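You operate a simulated robot arm through the tools that you are given. There is no shell and no other tool. Be economical: measure what you need, move in short steps, check, and stop when the job is done.

Carry out the task below with a simulated robot arm. There is one attempt and no reset: what you move stays moved.

TASK
Put the cream book on the foot of the bed away on the window side of the quilt.
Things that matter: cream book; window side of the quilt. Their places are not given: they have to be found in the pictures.

It is judged by the outcome, as a careful person would: the job done as asked, and still so three seconds after it is handed in. It fails if anything else is knocked over, pushed out of place, dropped, spilled or broken.

THE ROBOT
A 6-joint arm with a two-finger parallel gripper, fixed in place. Base frame: the origin is at the foot of the arm, x ahead of it, y to its left, z up; the work surface is at about z = 0. Lengths are in mm, angles in rad, forces in N, time in s.
With the tool pointing down near the work surface it reaches from about 140 to 580 mm from the base axis. Its first joint turns from -1.152 to 1.152 rad. Payload 2.1 kg.
Tool frame: the origin (TCP) lies between the finger pads and is the grasp point; the fingertips stand 30 mm ahead of it; z points along the fingers, y is the line along which they close. The gripper opens to 94 mm. The fingers are 28 mm wide and 10 mm thick; the gripper's body (50 by 96 mm) begins 55 mm behind the TCP.
Orientation is that of the tool frame in the base frame, as a unit quaternion [w, x, y, z]. With the fingers straight down and closing along the base's y, the tool's x points along the base's -x, its y along +y and its z along -z.

THE INTERFACE
- The arm moves only by the tool step_arm. Its argument "motion" is a list of rows, each a list of 4 numbers: the shift along the tool's x, y, z in mm, then the turn about the tool's z in degrees. In form: [[x, y, z, yaw], ...]. A call has 1 to 20 rows; each row is the pose to reach, as a shift and turn from the pose commanded when the call began, along the tool's axes at that moment. "fingers" is the gripper command, from -1 (fully open) to 1 (shut), values between in proportion, set as the call begins (left out, the last holds). A row lasts 0.2 s, in which the tool goes at most 50 mm and 0.15 rad; a call with a longer step from one row to the next is refused whole, and so is a gripper value outside its range. A pose out of reach is approached as far as the arm can. The call stops where the force on the tool passes 40 N (or 10 N more than at its start, if that is more) or the arm is blocked; 0.2 s more then pass. The fingers move at their own pace (about 72 mm/s each) and stop on an object; they squeeze with about 22 N. The grip force told is the motor's: it shows also when the fingers shut on nothing. Time passes only in rows, and 0.2 s behind the last, so rows that repeat a pose let the fingers close. It gives the time, the measured TCP pose, the force on the tool (base axes), the opening and the grip force at its end, in the units of the frame above (readings bear some noise), and new pictures: "views" is both (left out), scene, wrist or none.
- Cameras (640 x 400 px; columns grow to the right, rows downward): "scene" is fixed at [62.9, -384.6, 471.7]; the picture's right is [0.66, -0.75, 0.00], its down [-0.51, -0.45, -0.74] and it looks along [0.55, 0.49, -0.67] (base axes); focal length 289 px, centre (320, 200). "wrist" rides on the gripper at [-37, 0, -58] in the tool frame; the picture's right is [0.00, -1.00, 0.00], its down [0.97, 0.00, -0.24] and it looks along [0.24, 0.00, 0.97] (tool axes); focal length 218 px, centre (320, 200).
- point_at(camera, pixels): for up to 12 pixels [column, row] of the newest picture of that camera ("zoom" is the newest enlarged one), the place [x, y, z] in the base frame of the surface seen there, good to about 2 mm. No time passes.
- enlarge(camera, box): a new picture of the part [left, top, right, bottom] of that camera's present view, enlarged. No time passes.
- close_job(): hands the job in; it is judged then, once.

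Work in short steps. Measure before you move; look again where a grasp or a placing could have gone wrong, and mend it. You have 60 turns and 120 pictures in all, the two below and enlarged ones among them. Open the gripper and draw the arm clear of the work before you hand the job in, unless the task says otherwise; then end with one line.

The tools are called after "Call:" as name(argument=value, ...) on one line, values as JSON. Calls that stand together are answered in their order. step_arm: Moves the arm, as the interface text tells. Its arguments: {"type":"object","properties":{"motion":{"type":"array","items":{"type":"array","items":{"type":"number"}}},"fingers":{"type":"number"},"views":{"type":"string","enum":["both","scene","wrist","none"]}},"required":["motion"]} The other tools are called the same way: point_at (camera, pixels) gives the place of the surface under pixels of a picture; enlarge (camera, box) takes an enlarged picture of a part of a camera's view; close_job () hands the job in.

At the start:

```text
t: 0.0
tcp_pos: [260.7, -69.1, 273.8]
orientation: [0.0, 0.0, 1.0, 0.0]
wrist_force: [0.7, 0.1, 0.1]
grip_width: 94.0
grip_force: 0.0
```

scene: 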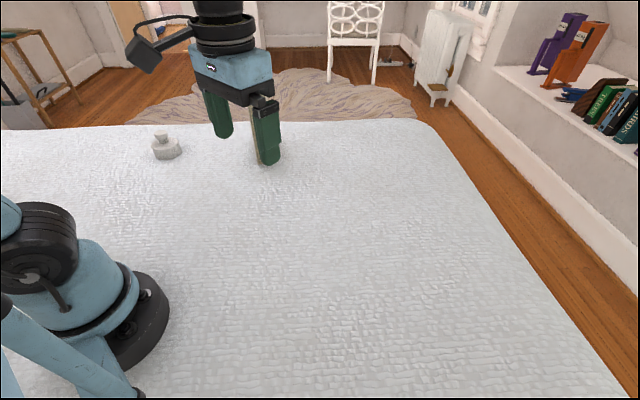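
wrist: 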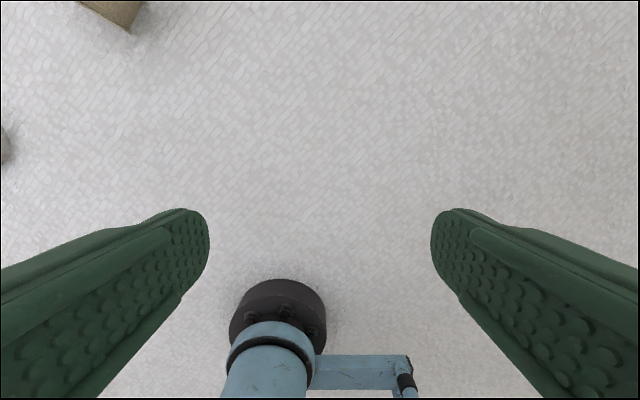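

The wrist view shows a cream object at the top left (110,10), hidden behind the gripper in the scene. I'll measure it, the quilt's edges and the gripper's surroundings.

Call:
point_at(camera="wrist", pixels=[[110, 10], [128, 28], [85, 5], [3, 145], [140, 5]])

Call:
point_at(camera="scene", pixels=[[440, 135], [500, 225], [560, 310], [610, 380], [300, 125], [400, 124], [165, 150], [400, 200], [450, 250], [480, 5], [100, 130], [300, 200]])

Call:
enlarge(camera="scene", box=[120, 60, 440, 260])

```text
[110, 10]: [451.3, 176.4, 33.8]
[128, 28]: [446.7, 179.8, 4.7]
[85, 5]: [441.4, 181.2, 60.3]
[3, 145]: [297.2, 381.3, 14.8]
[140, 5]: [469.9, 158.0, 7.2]
```

```text
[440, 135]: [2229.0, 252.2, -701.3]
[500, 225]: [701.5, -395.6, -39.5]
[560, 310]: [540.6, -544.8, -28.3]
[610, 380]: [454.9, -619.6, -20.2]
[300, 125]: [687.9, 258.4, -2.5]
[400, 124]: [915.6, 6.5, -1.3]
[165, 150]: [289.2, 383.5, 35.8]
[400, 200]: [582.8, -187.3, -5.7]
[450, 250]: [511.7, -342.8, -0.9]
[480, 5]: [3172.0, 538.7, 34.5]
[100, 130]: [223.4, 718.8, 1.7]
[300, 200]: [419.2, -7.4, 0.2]
```

```text
2.00 times, centred on (280, 160) of scene
```

zoom: 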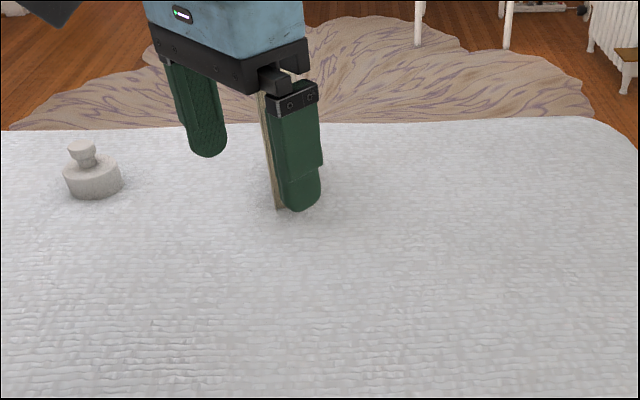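

A tall thin upright object stands near (450,178), hidden by the finger. I'll move aside (towards -y) to uncover it and look at the window side.

Call:
step_arm(motion=[[0, -40, 0, 0], [0, -80, 0, 0], [0, -120, 0, 0], [0, -160, 0, 0], [0, -200, 0, 0], [0, -200, 0, 0]])

Call:
enlarge(camera="scene", box=[140, 60, 340, 185])

```text
t: 1.4
tcp_pos: [258.8, -266.5, 276.1]
orientation: [0.0, 0.0, 1.0, 0.0]
wrist_force: [-0.5, 0.6, 0.1]
grip_width: 93.8
grip_force: 0.0
```

scene: 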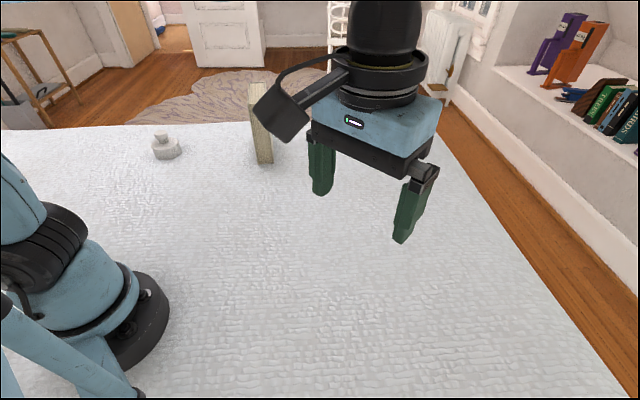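
wrist: 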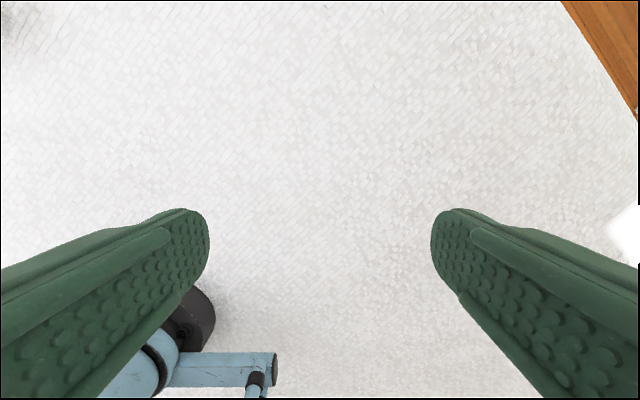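

```text
3.20 times, centred on (240, 122) of scene
```

zoom: 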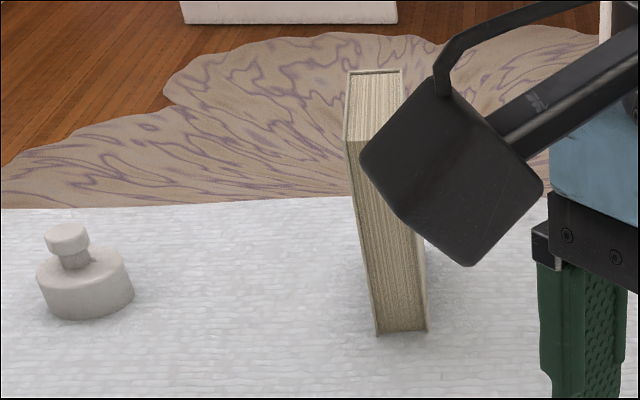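

The cream book stands upright. A white something is at wrist (625,235), so I'll measure that and the book.

Call:
point_at(camera="zoom", pixels=[[378, 330], [426, 326], [352, 135], [349, 76], [402, 72], [375, 100], [400, 250], [372, 250], [370, 138]])

Call:
point_at(camera="wrist", pixels=[[625, 235], [612, 225], [636, 215], [600, 60], [560, 5], [630, 300], [638, 150], [638, 350]])

Call:
enlarge(camera="wrist", box=[540, 150, 640, 300])

```text
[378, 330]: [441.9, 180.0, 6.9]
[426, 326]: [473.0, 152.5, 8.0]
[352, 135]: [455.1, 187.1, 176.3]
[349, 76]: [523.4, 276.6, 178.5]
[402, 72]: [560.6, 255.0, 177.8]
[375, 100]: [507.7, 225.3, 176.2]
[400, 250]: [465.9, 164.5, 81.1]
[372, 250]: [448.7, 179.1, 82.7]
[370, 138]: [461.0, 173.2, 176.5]
```

```text
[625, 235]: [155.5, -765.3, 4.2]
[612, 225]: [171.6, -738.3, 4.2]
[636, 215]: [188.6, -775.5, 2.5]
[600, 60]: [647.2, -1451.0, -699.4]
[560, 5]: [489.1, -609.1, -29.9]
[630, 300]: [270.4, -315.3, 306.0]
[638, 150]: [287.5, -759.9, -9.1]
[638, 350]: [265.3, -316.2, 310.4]
```

```text
2.67 times, centred on (590, 225) of wrist
```

zoom: 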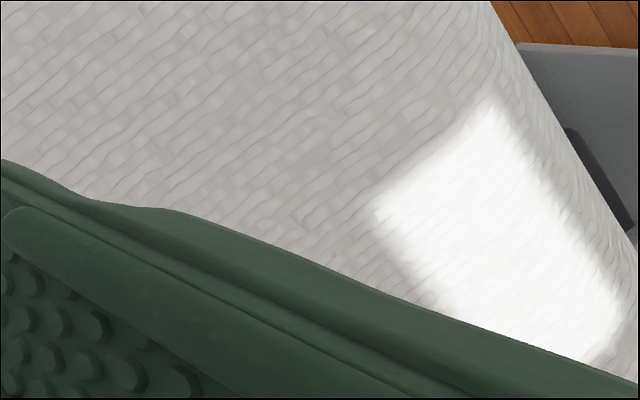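

The white patch is sunlight falling on the quilt's window edge, so the window side is the right edge. The book's footprint is about 41 x 113 mm and it is 177 mm tall. I'll check the box on the wrist, at scene (285,105), for clearance.

Call:
point_at(camera="scene", pixels=[[285, 110], [290, 140], [258, 105], [305, 115], [355, 122], [340, 75], [402, 155], [260, 95], [250, 84]])

```text
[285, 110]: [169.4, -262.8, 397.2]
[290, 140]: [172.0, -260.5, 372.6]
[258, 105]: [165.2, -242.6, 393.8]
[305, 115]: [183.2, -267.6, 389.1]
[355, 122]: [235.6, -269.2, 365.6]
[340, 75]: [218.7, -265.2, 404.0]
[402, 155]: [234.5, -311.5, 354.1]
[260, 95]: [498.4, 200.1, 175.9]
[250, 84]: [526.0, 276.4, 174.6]
```

The box sits about 96 mm above the TCP, so it clears. I'll move toward the book at height, turning about 50° so that the fingers close across its thickness.

Call:
step_arm(motion=[[-17, 40, 0, -5], [-34, 80, 0, -10], [-51, 120, 0, -15], [-68, 160, 0, -20], [-85, 200, 0, -25], [-102, 240, 0, -30], [-119, 280, 0, -35], [-136, 320, 0, -40], [-153, 360, 0, -45], [-170, 400, 0, -50], [-170, 400, 0, -50]])

```text
t: 3.8
tcp_pos: [430.9, 134.8, 272.2]
orientation: [0.0, -0.423, 0.906, 0.0]
wrist_force: [-0.5, 0.0, 0.0]
grip_width: 93.8
grip_force: 0.2
```

scene: 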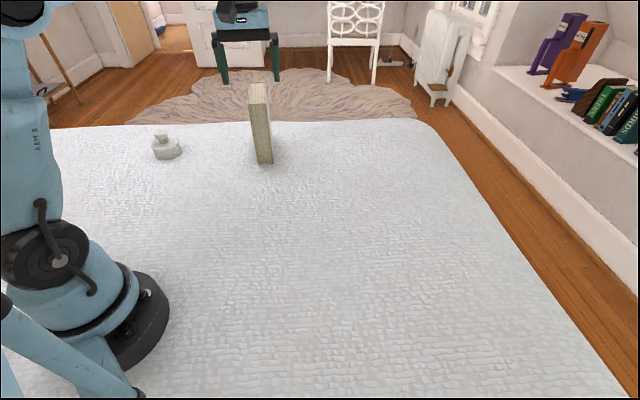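
wrist: 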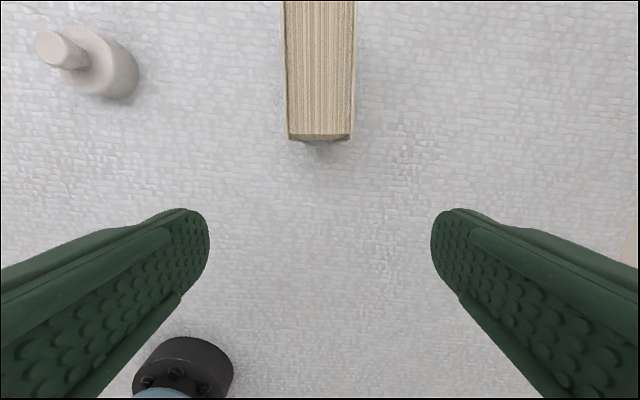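

The book is nicely aligned in the wrist view. I'll measure its top corners and the pale thing at the right edge (635,245).

Call:
point_at(camera="wrist", pixels=[[288, 130], [351, 130], [284, 15], [355, 15], [320, 60], [635, 245], [634, 260], [600, 250]])

Call:
point_at(camera="scene", pixels=[[250, 85], [267, 84], [249, 100], [268, 99], [258, 162], [272, 162]])

```text
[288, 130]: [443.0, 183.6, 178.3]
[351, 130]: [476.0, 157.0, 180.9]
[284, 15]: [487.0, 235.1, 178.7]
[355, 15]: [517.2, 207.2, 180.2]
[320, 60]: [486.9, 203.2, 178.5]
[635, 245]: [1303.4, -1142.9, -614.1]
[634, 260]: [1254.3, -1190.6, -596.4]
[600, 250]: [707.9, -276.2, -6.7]
```

```text
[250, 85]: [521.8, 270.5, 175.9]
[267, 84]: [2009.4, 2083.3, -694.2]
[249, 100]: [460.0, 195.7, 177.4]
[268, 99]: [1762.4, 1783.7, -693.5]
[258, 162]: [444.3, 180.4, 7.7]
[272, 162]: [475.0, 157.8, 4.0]
```

Book's top centre is at about (497,214). I'll move over it, staying high, and check.

Call:
step_arm(motion=[[-35, 1, 0, 0], [-70, 1, 0, 0], [-104, 1, 0, 0], [-104, 1, 0, 0], [-104, 1, 0, 0]])

```text
t: 5.0
tcp_pos: [487.3, 207.6, 267.6]
orientation: [0.0, -0.423, 0.906, 0.0]
wrist_force: [1.3, 0.1, 0.3]
grip_width: 94.0
grip_force: 0.1
out of reach, approached as far as the arm can: row 3, 4, 5
```

scene: 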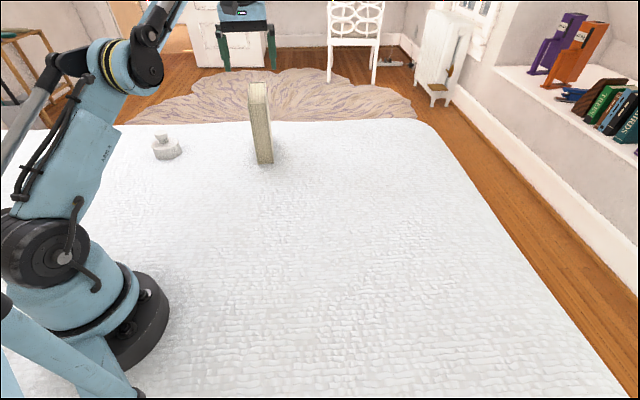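
wrist: 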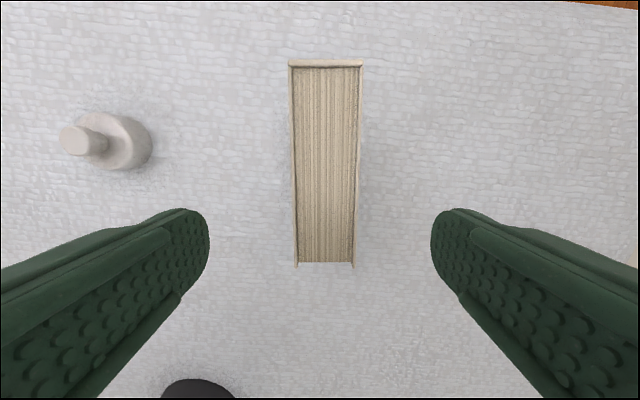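

At this height the reach falls about 10 mm short, and it should grow lower down. I'll remeasure the book's corners from directly above.

Call:
point_at(camera="wrist", pixels=[[292, 66], [359, 66], [297, 258], [352, 258], [325, 160], [120, 150], [85, 138]])

```text
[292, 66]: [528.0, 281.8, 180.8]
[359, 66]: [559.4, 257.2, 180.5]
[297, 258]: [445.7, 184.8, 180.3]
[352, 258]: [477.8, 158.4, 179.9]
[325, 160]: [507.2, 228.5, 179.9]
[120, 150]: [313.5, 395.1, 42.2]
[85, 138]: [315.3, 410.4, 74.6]
```

Book's centre is about (503,220), and the commanded pose is within 2 mm of its axis. I'll descend part way and see whether the reach closes.

Call:
step_arm(motion=[[0, 0, 30, 0], [0, 0, 60, 0], [0, 0, 75, 0], [0, 0, 75, 0]], views="wrist")

```text
t: 6.0
tcp_pos: [487.5, 208.5, 192.0]
orientation: [0.0, -0.422, 0.906, -0.001]
wrist_force: [-0.2, 0.2, 0.8]
grip_width: 94.2
grip_force: 0.2
```

wrist: 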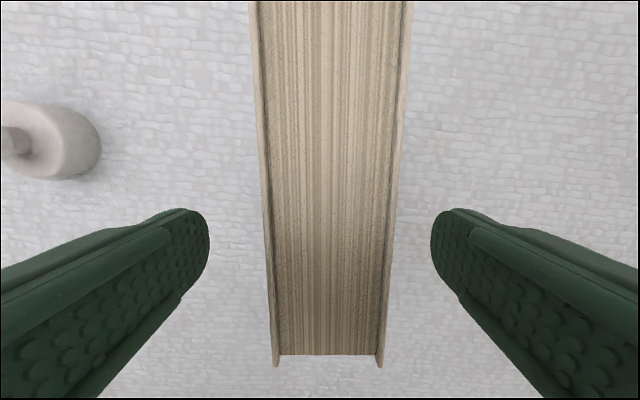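

The gripper is at z=192, straddling the book. It needs about 17 mm forward and 4 mm to -y; then I'll descend to z≈148.

Call:
step_arm(motion=[[-8, -4, 0, 0], [-16, -4, 10, 0], [-17, -4, 30, 0], [-17, -4, 44, 0], [-17, -4, 44, 0]])

```text
t: 7.2
tcp_pos: [502.4, 219.1, 147.9]
orientation: [0.0, -0.423, 0.906, 0.001]
wrist_force: [-0.3, 1.0, -0.8]
grip_width: 93.8
grip_force: 0.0
```

scene: 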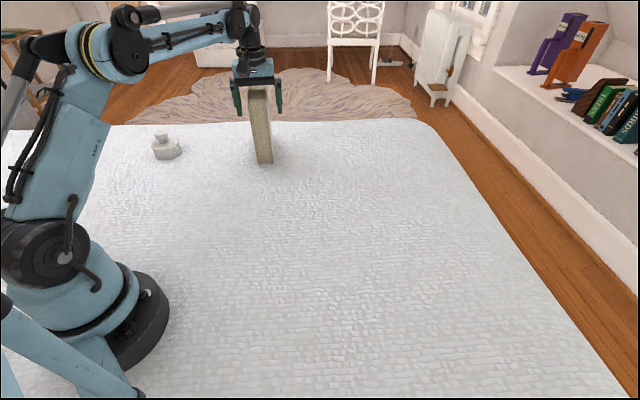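
wrist: 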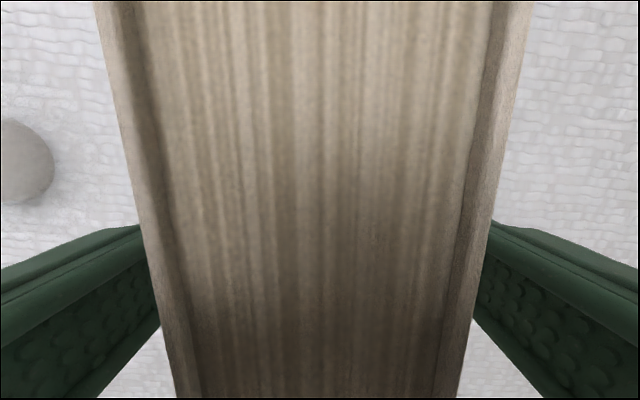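

The gripper is centred on the book at z=148. Closing.

Call:
step_arm(motion=[[0, 0, 0, 0], [0, 0, 0, 0], [0, 0, 0, 0], [0, 0, 0, 0], [0, 0, 0, 0]], fingers=1, views="none")

Call:
step_arm(motion=[[0, 0, -8, 0], [0, 0, -16, 0], [0, 0, -25, 0], [0, 0, -25, 0]])

```text
t: 8.4
tcp_pos: [501.6, 219.3, 148.4]
orientation: [0.001, -0.422, 0.906, 0.0]
wrist_force: [-2.5, 1.8, -0.6]
grip_width: 50.5
grip_force: 22.2
```

```text
t: 9.4
tcp_pos: [502.0, 218.7, 175.1]
orientation: [0.0, -0.422, 0.906, 0.0]
wrist_force: [-1.2, 0.0, -7.2]
grip_width: 50.6
grip_force: 21.8
```

scene: 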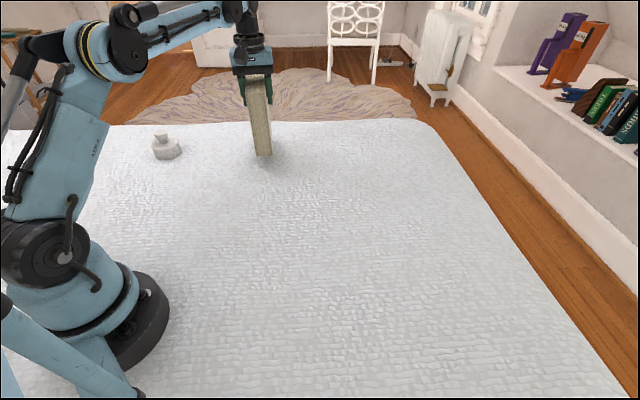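
wrist: 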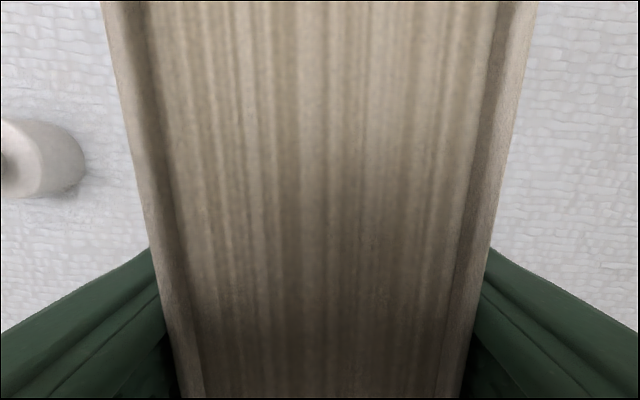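

The book is lifted (force about 7 N, width steady at 50.6). I'll carry it toward the window side, first half of the way.

Call:
step_arm(motion=[[12, -6.5, 0, 0], [35, -19, 0, 0], [59, -32.5, 0, 0], [83, -45.5, 0, 0], [107, -58.5, 0, 0], [131, -72, 0, 0], [155, -85, 0, 0], [179, -98, 0, 0], [203, -111.5, 0, 0], [227, -124.5, 0, 0], [251, -138, 0, 0], [267, -146.5, 0, 0], [274.4, -150.6, 0, 0], [274.4, -150.6, 0, 0]])

```text
t: 12.4
tcp_pos: [441.1, -89.2, 176.1]
orientation: [0.0, -0.423, 0.906, 0.0]
wrist_force: [-1.1, -1.2, -7.5]
grip_width: 50.3
grip_force: 21.8
```

scene: 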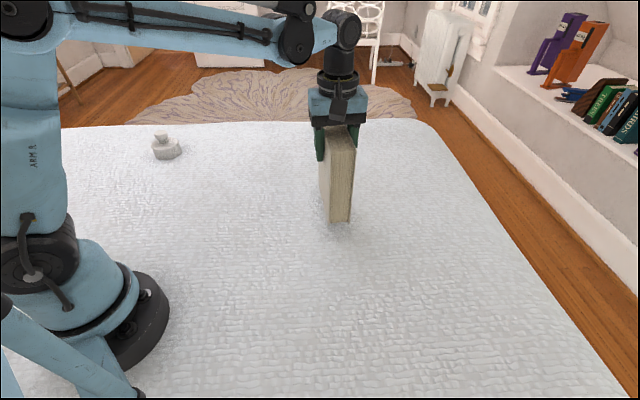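
wrist: 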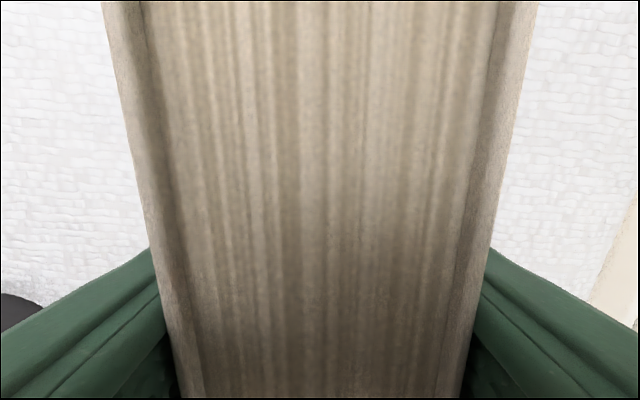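

The grip is steady. Now the second half, turning about 8° so the book is parallel to the bed's window edge.

Call:
step_arm(motion=[[12, -6.5, 0, 0], [35, -19, 0, 1], [59, -32.5, 0, 2], [83, -45.5, 0, 3], [107, -58.5, 0, 4], [131, -72, 0, 5], [155, -85, 0, 6], [179, -98, 0, 7], [203, -111.5, 0, 8], [227, -124.5, 0, 8], [251, -138, 0, 8], [267, -146.5, 0, 8], [274.4, -150.6, 0, 8], [274.4, -150.6, 0, 8]])

```text
t: 15.4
tcp_pos: [378.4, -396.6, 175.2]
orientation: [0.0, -0.358, 0.934, -0.001]
wrist_force: [-0.4, -0.1, -7.7]
grip_width: 50.4
grip_force: 22.4
```

scene: 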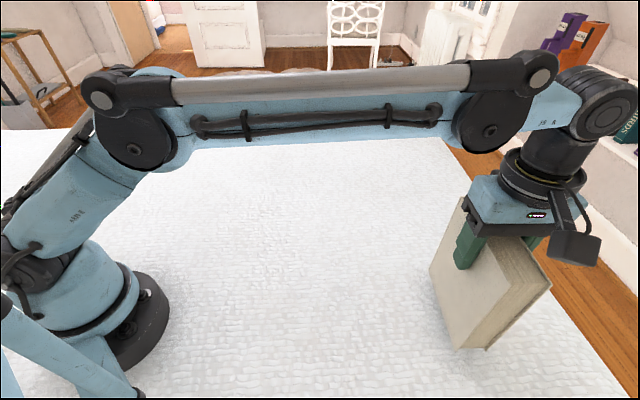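
wrist: 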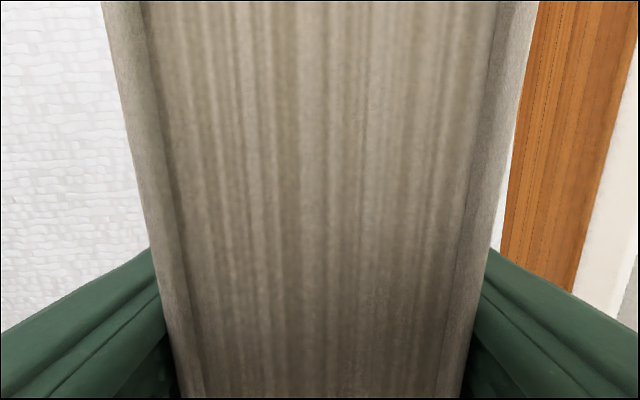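

The book is over the window side, parallel to the edge. I'll check that the quilt below is flat around the footprint before lowering.

Call:
point_at(camera="scene", pixels=[[486, 346], [510, 340], [530, 320], [550, 335], [560, 320], [470, 370], [440, 320], [500, 380], [580, 370], [425, 240], [540, 360]])

Call:
point_at(camera="wrist", pixels=[[512, 170], [497, 245], [505, 210]])

```text
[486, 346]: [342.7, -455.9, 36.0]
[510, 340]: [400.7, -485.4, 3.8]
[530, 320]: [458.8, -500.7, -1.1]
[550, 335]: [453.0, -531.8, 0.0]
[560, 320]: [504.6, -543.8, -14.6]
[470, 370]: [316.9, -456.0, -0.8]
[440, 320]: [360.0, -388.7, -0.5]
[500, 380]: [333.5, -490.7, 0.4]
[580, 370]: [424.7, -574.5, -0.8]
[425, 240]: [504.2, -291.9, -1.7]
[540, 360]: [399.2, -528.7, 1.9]
```

```text
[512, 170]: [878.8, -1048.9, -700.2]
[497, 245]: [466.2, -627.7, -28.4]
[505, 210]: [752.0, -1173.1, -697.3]
```

The quilt is flat (z about 0) well beyond the footprint. Lowering gently.

Call:
step_arm(motion=[[0, 0, 8, 0], [0, 0, 16, 0], [0, 0, 21, 0], [0, 0, 24, 0], [0, 0, 26, 0], [0, 0, 26, 0]])

Call:
enlarge(camera="scene", box=[400, 180, 600, 380])

```text
t: 16.8
tcp_pos: [380.2, -395.3, 148.8]
orientation: [0.0, -0.359, 0.933, 0.0]
wrist_force: [0.4, 0.2, -8.0]
grip_width: 50.3
grip_force: 21.7
```

scene: 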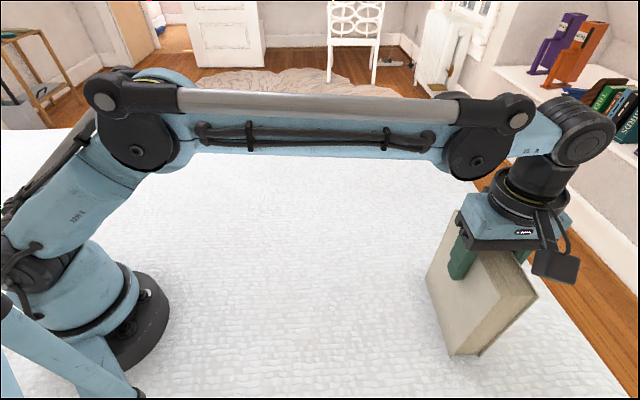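
wrist: 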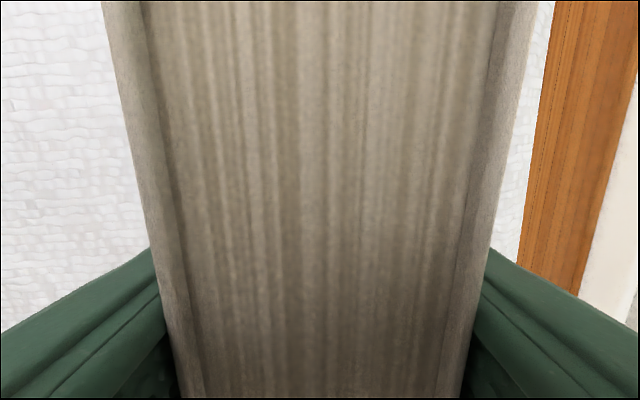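

```text
2.00 times, centred on (500, 280) of scene
```

zoom: 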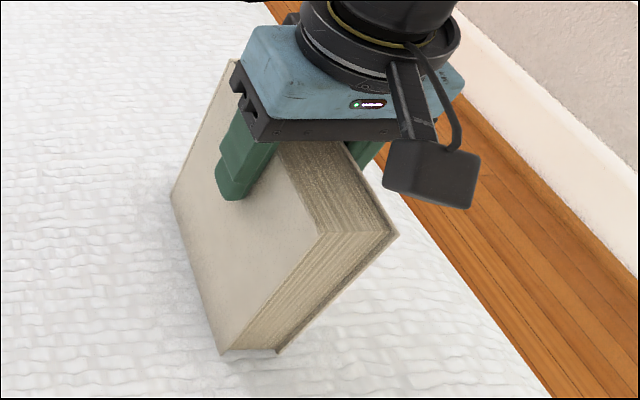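

Force is still about -8 N, meaning the full weight is carried and the book isn't touching yet. I'll lower 1 mm at a time until contact.

Call:
step_arm(motion=[[0, 0, 0.7, 0], [0, 0, 1.4, 0], [0, 0, 2, 0], [0, 0, 2, 0]], views="none")

```text
t: 17.8
tcp_pos: [380.9, -394.8, 148.4]
orientation: [0.0, -0.358, 0.934, -0.001]
wrist_force: [2.6, -0.6, 23.5]
grip_width: 50.5
grip_force: 21.9
```

The book is in contact (+23 N). I'll ease up 1 mm and open.

Call:
step_arm(motion=[[0, 0, -1, 0], [0, 0, -1, 0]], views="none")

Call:
step_arm(motion=[[0, 0, 0, 0], [0, 0, 0, 0], [0, 0, 0, 0], [0, 0, 0, 0]], fingers=-1)

```text
t: 18.4
tcp_pos: [379.7, -396.6, 147.2]
orientation: [0.0, -0.359, 0.933, 0.0]
wrist_force: [1.4, -0.6, 4.3]
grip_width: 50.4
grip_force: 22.6
```

```text
t: 19.4
tcp_pos: [379.0, -395.2, 149.1]
orientation: [0.0, -0.358, 0.934, 0.0]
wrist_force: [-0.7, 0.5, 0.2]
grip_width: 94.1
grip_force: 0.1
```

scene: 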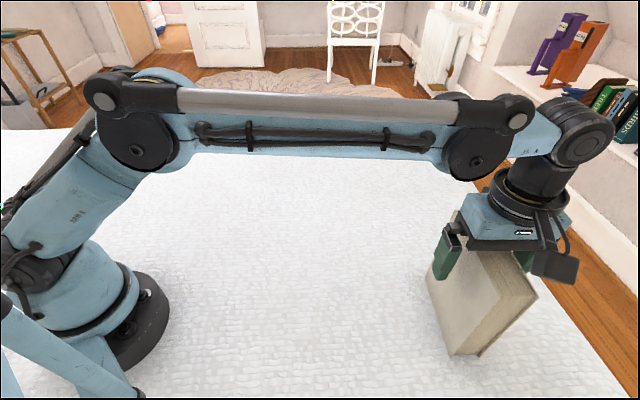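
wrist: 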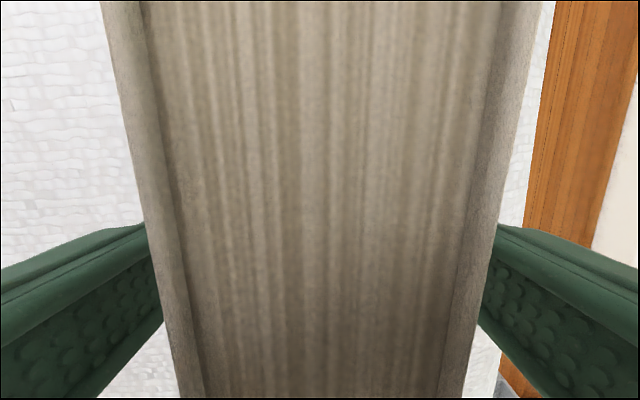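

The book stands free. I'll raise straight up, shifting slightly inward (8 mm, within the clearance) so as not to hit the reach limit.

Call:
step_arm(motion=[[0, 2, -15, 0], [0, 4, -30, 0], [0, 7, -45, 0], [0, 8, -60, 0], [0, 8, -72, 0], [0, 8, -72, 0]])

```text
t: 20.8
tcp_pos: [374.1, -390.1, 221.0]
orientation: [-0.001, -0.359, 0.934, 0.0]
wrist_force: [0.7, 0.1, -0.1]
grip_width: 94.1
grip_force: 0.1
```

scene: 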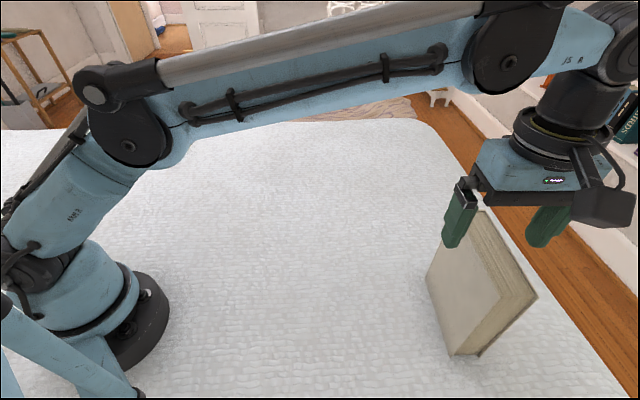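
wrist: 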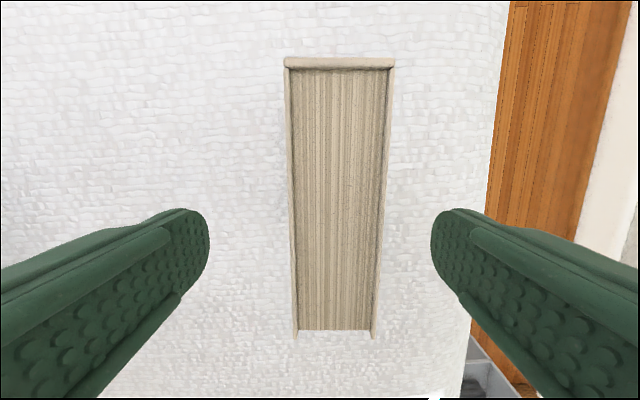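

The fingers are clear above the book, which stands upright. I'll draw the arm up and back.

Call:
step_arm(motion=[[0, 10, -15, 0], [0, 30, -40, 0], [0, 65, -50, 0], [0, 105, -50, 0], [0, 145, -50, 0], [0, 185, -50, 0], [0, 225, -50, 0], [0, 260, -50, 0], [0, 260, -50, 0]])

Call:
enlarge(camera="scene", box=[360, 180, 600, 380])

```text
t: 22.8
tcp_pos: [201.5, -193.6, 270.5]
orientation: [0.0, -0.358, 0.934, 0.001]
wrist_force: [-0.2, 0.0, -0.2]
grip_width: 93.9
grip_force: 0.0
```

scene: 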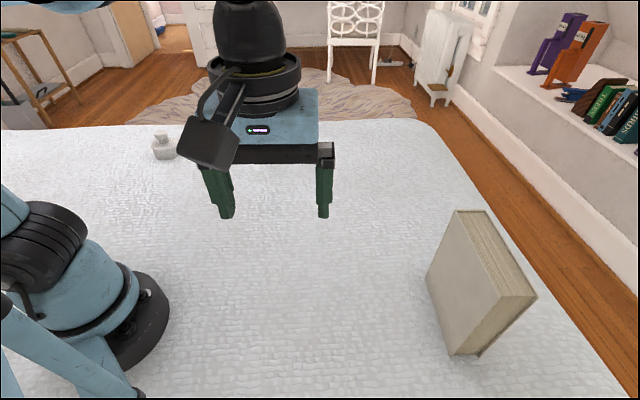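
wrist: 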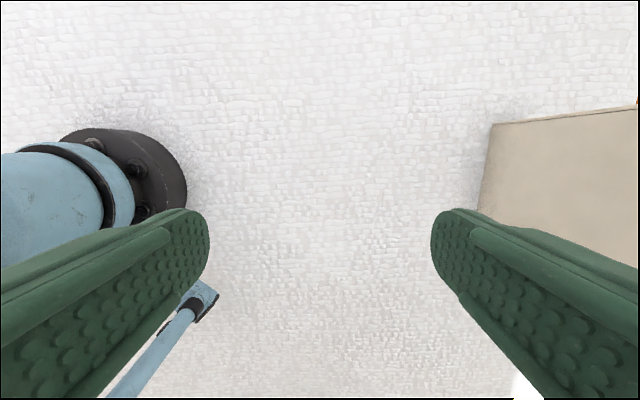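

```text
2.00 times, centred on (480, 280) of scene
```

zoom: 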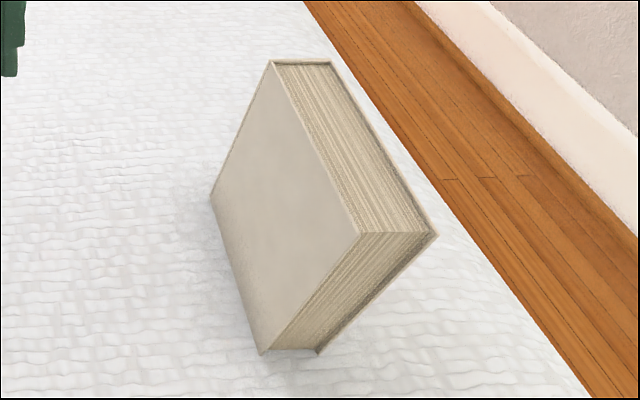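

The book stands stable on the window side of the quilt, the bottle hasn't moved, and the arm is clear with its gripper open. Handing in.

Call:
close_job()

```text
The job is handed in.
```

The cream book now stands upright on the window side of the quilt, parallel to the edge; nothing else was moved, and the gripper is open and clear.
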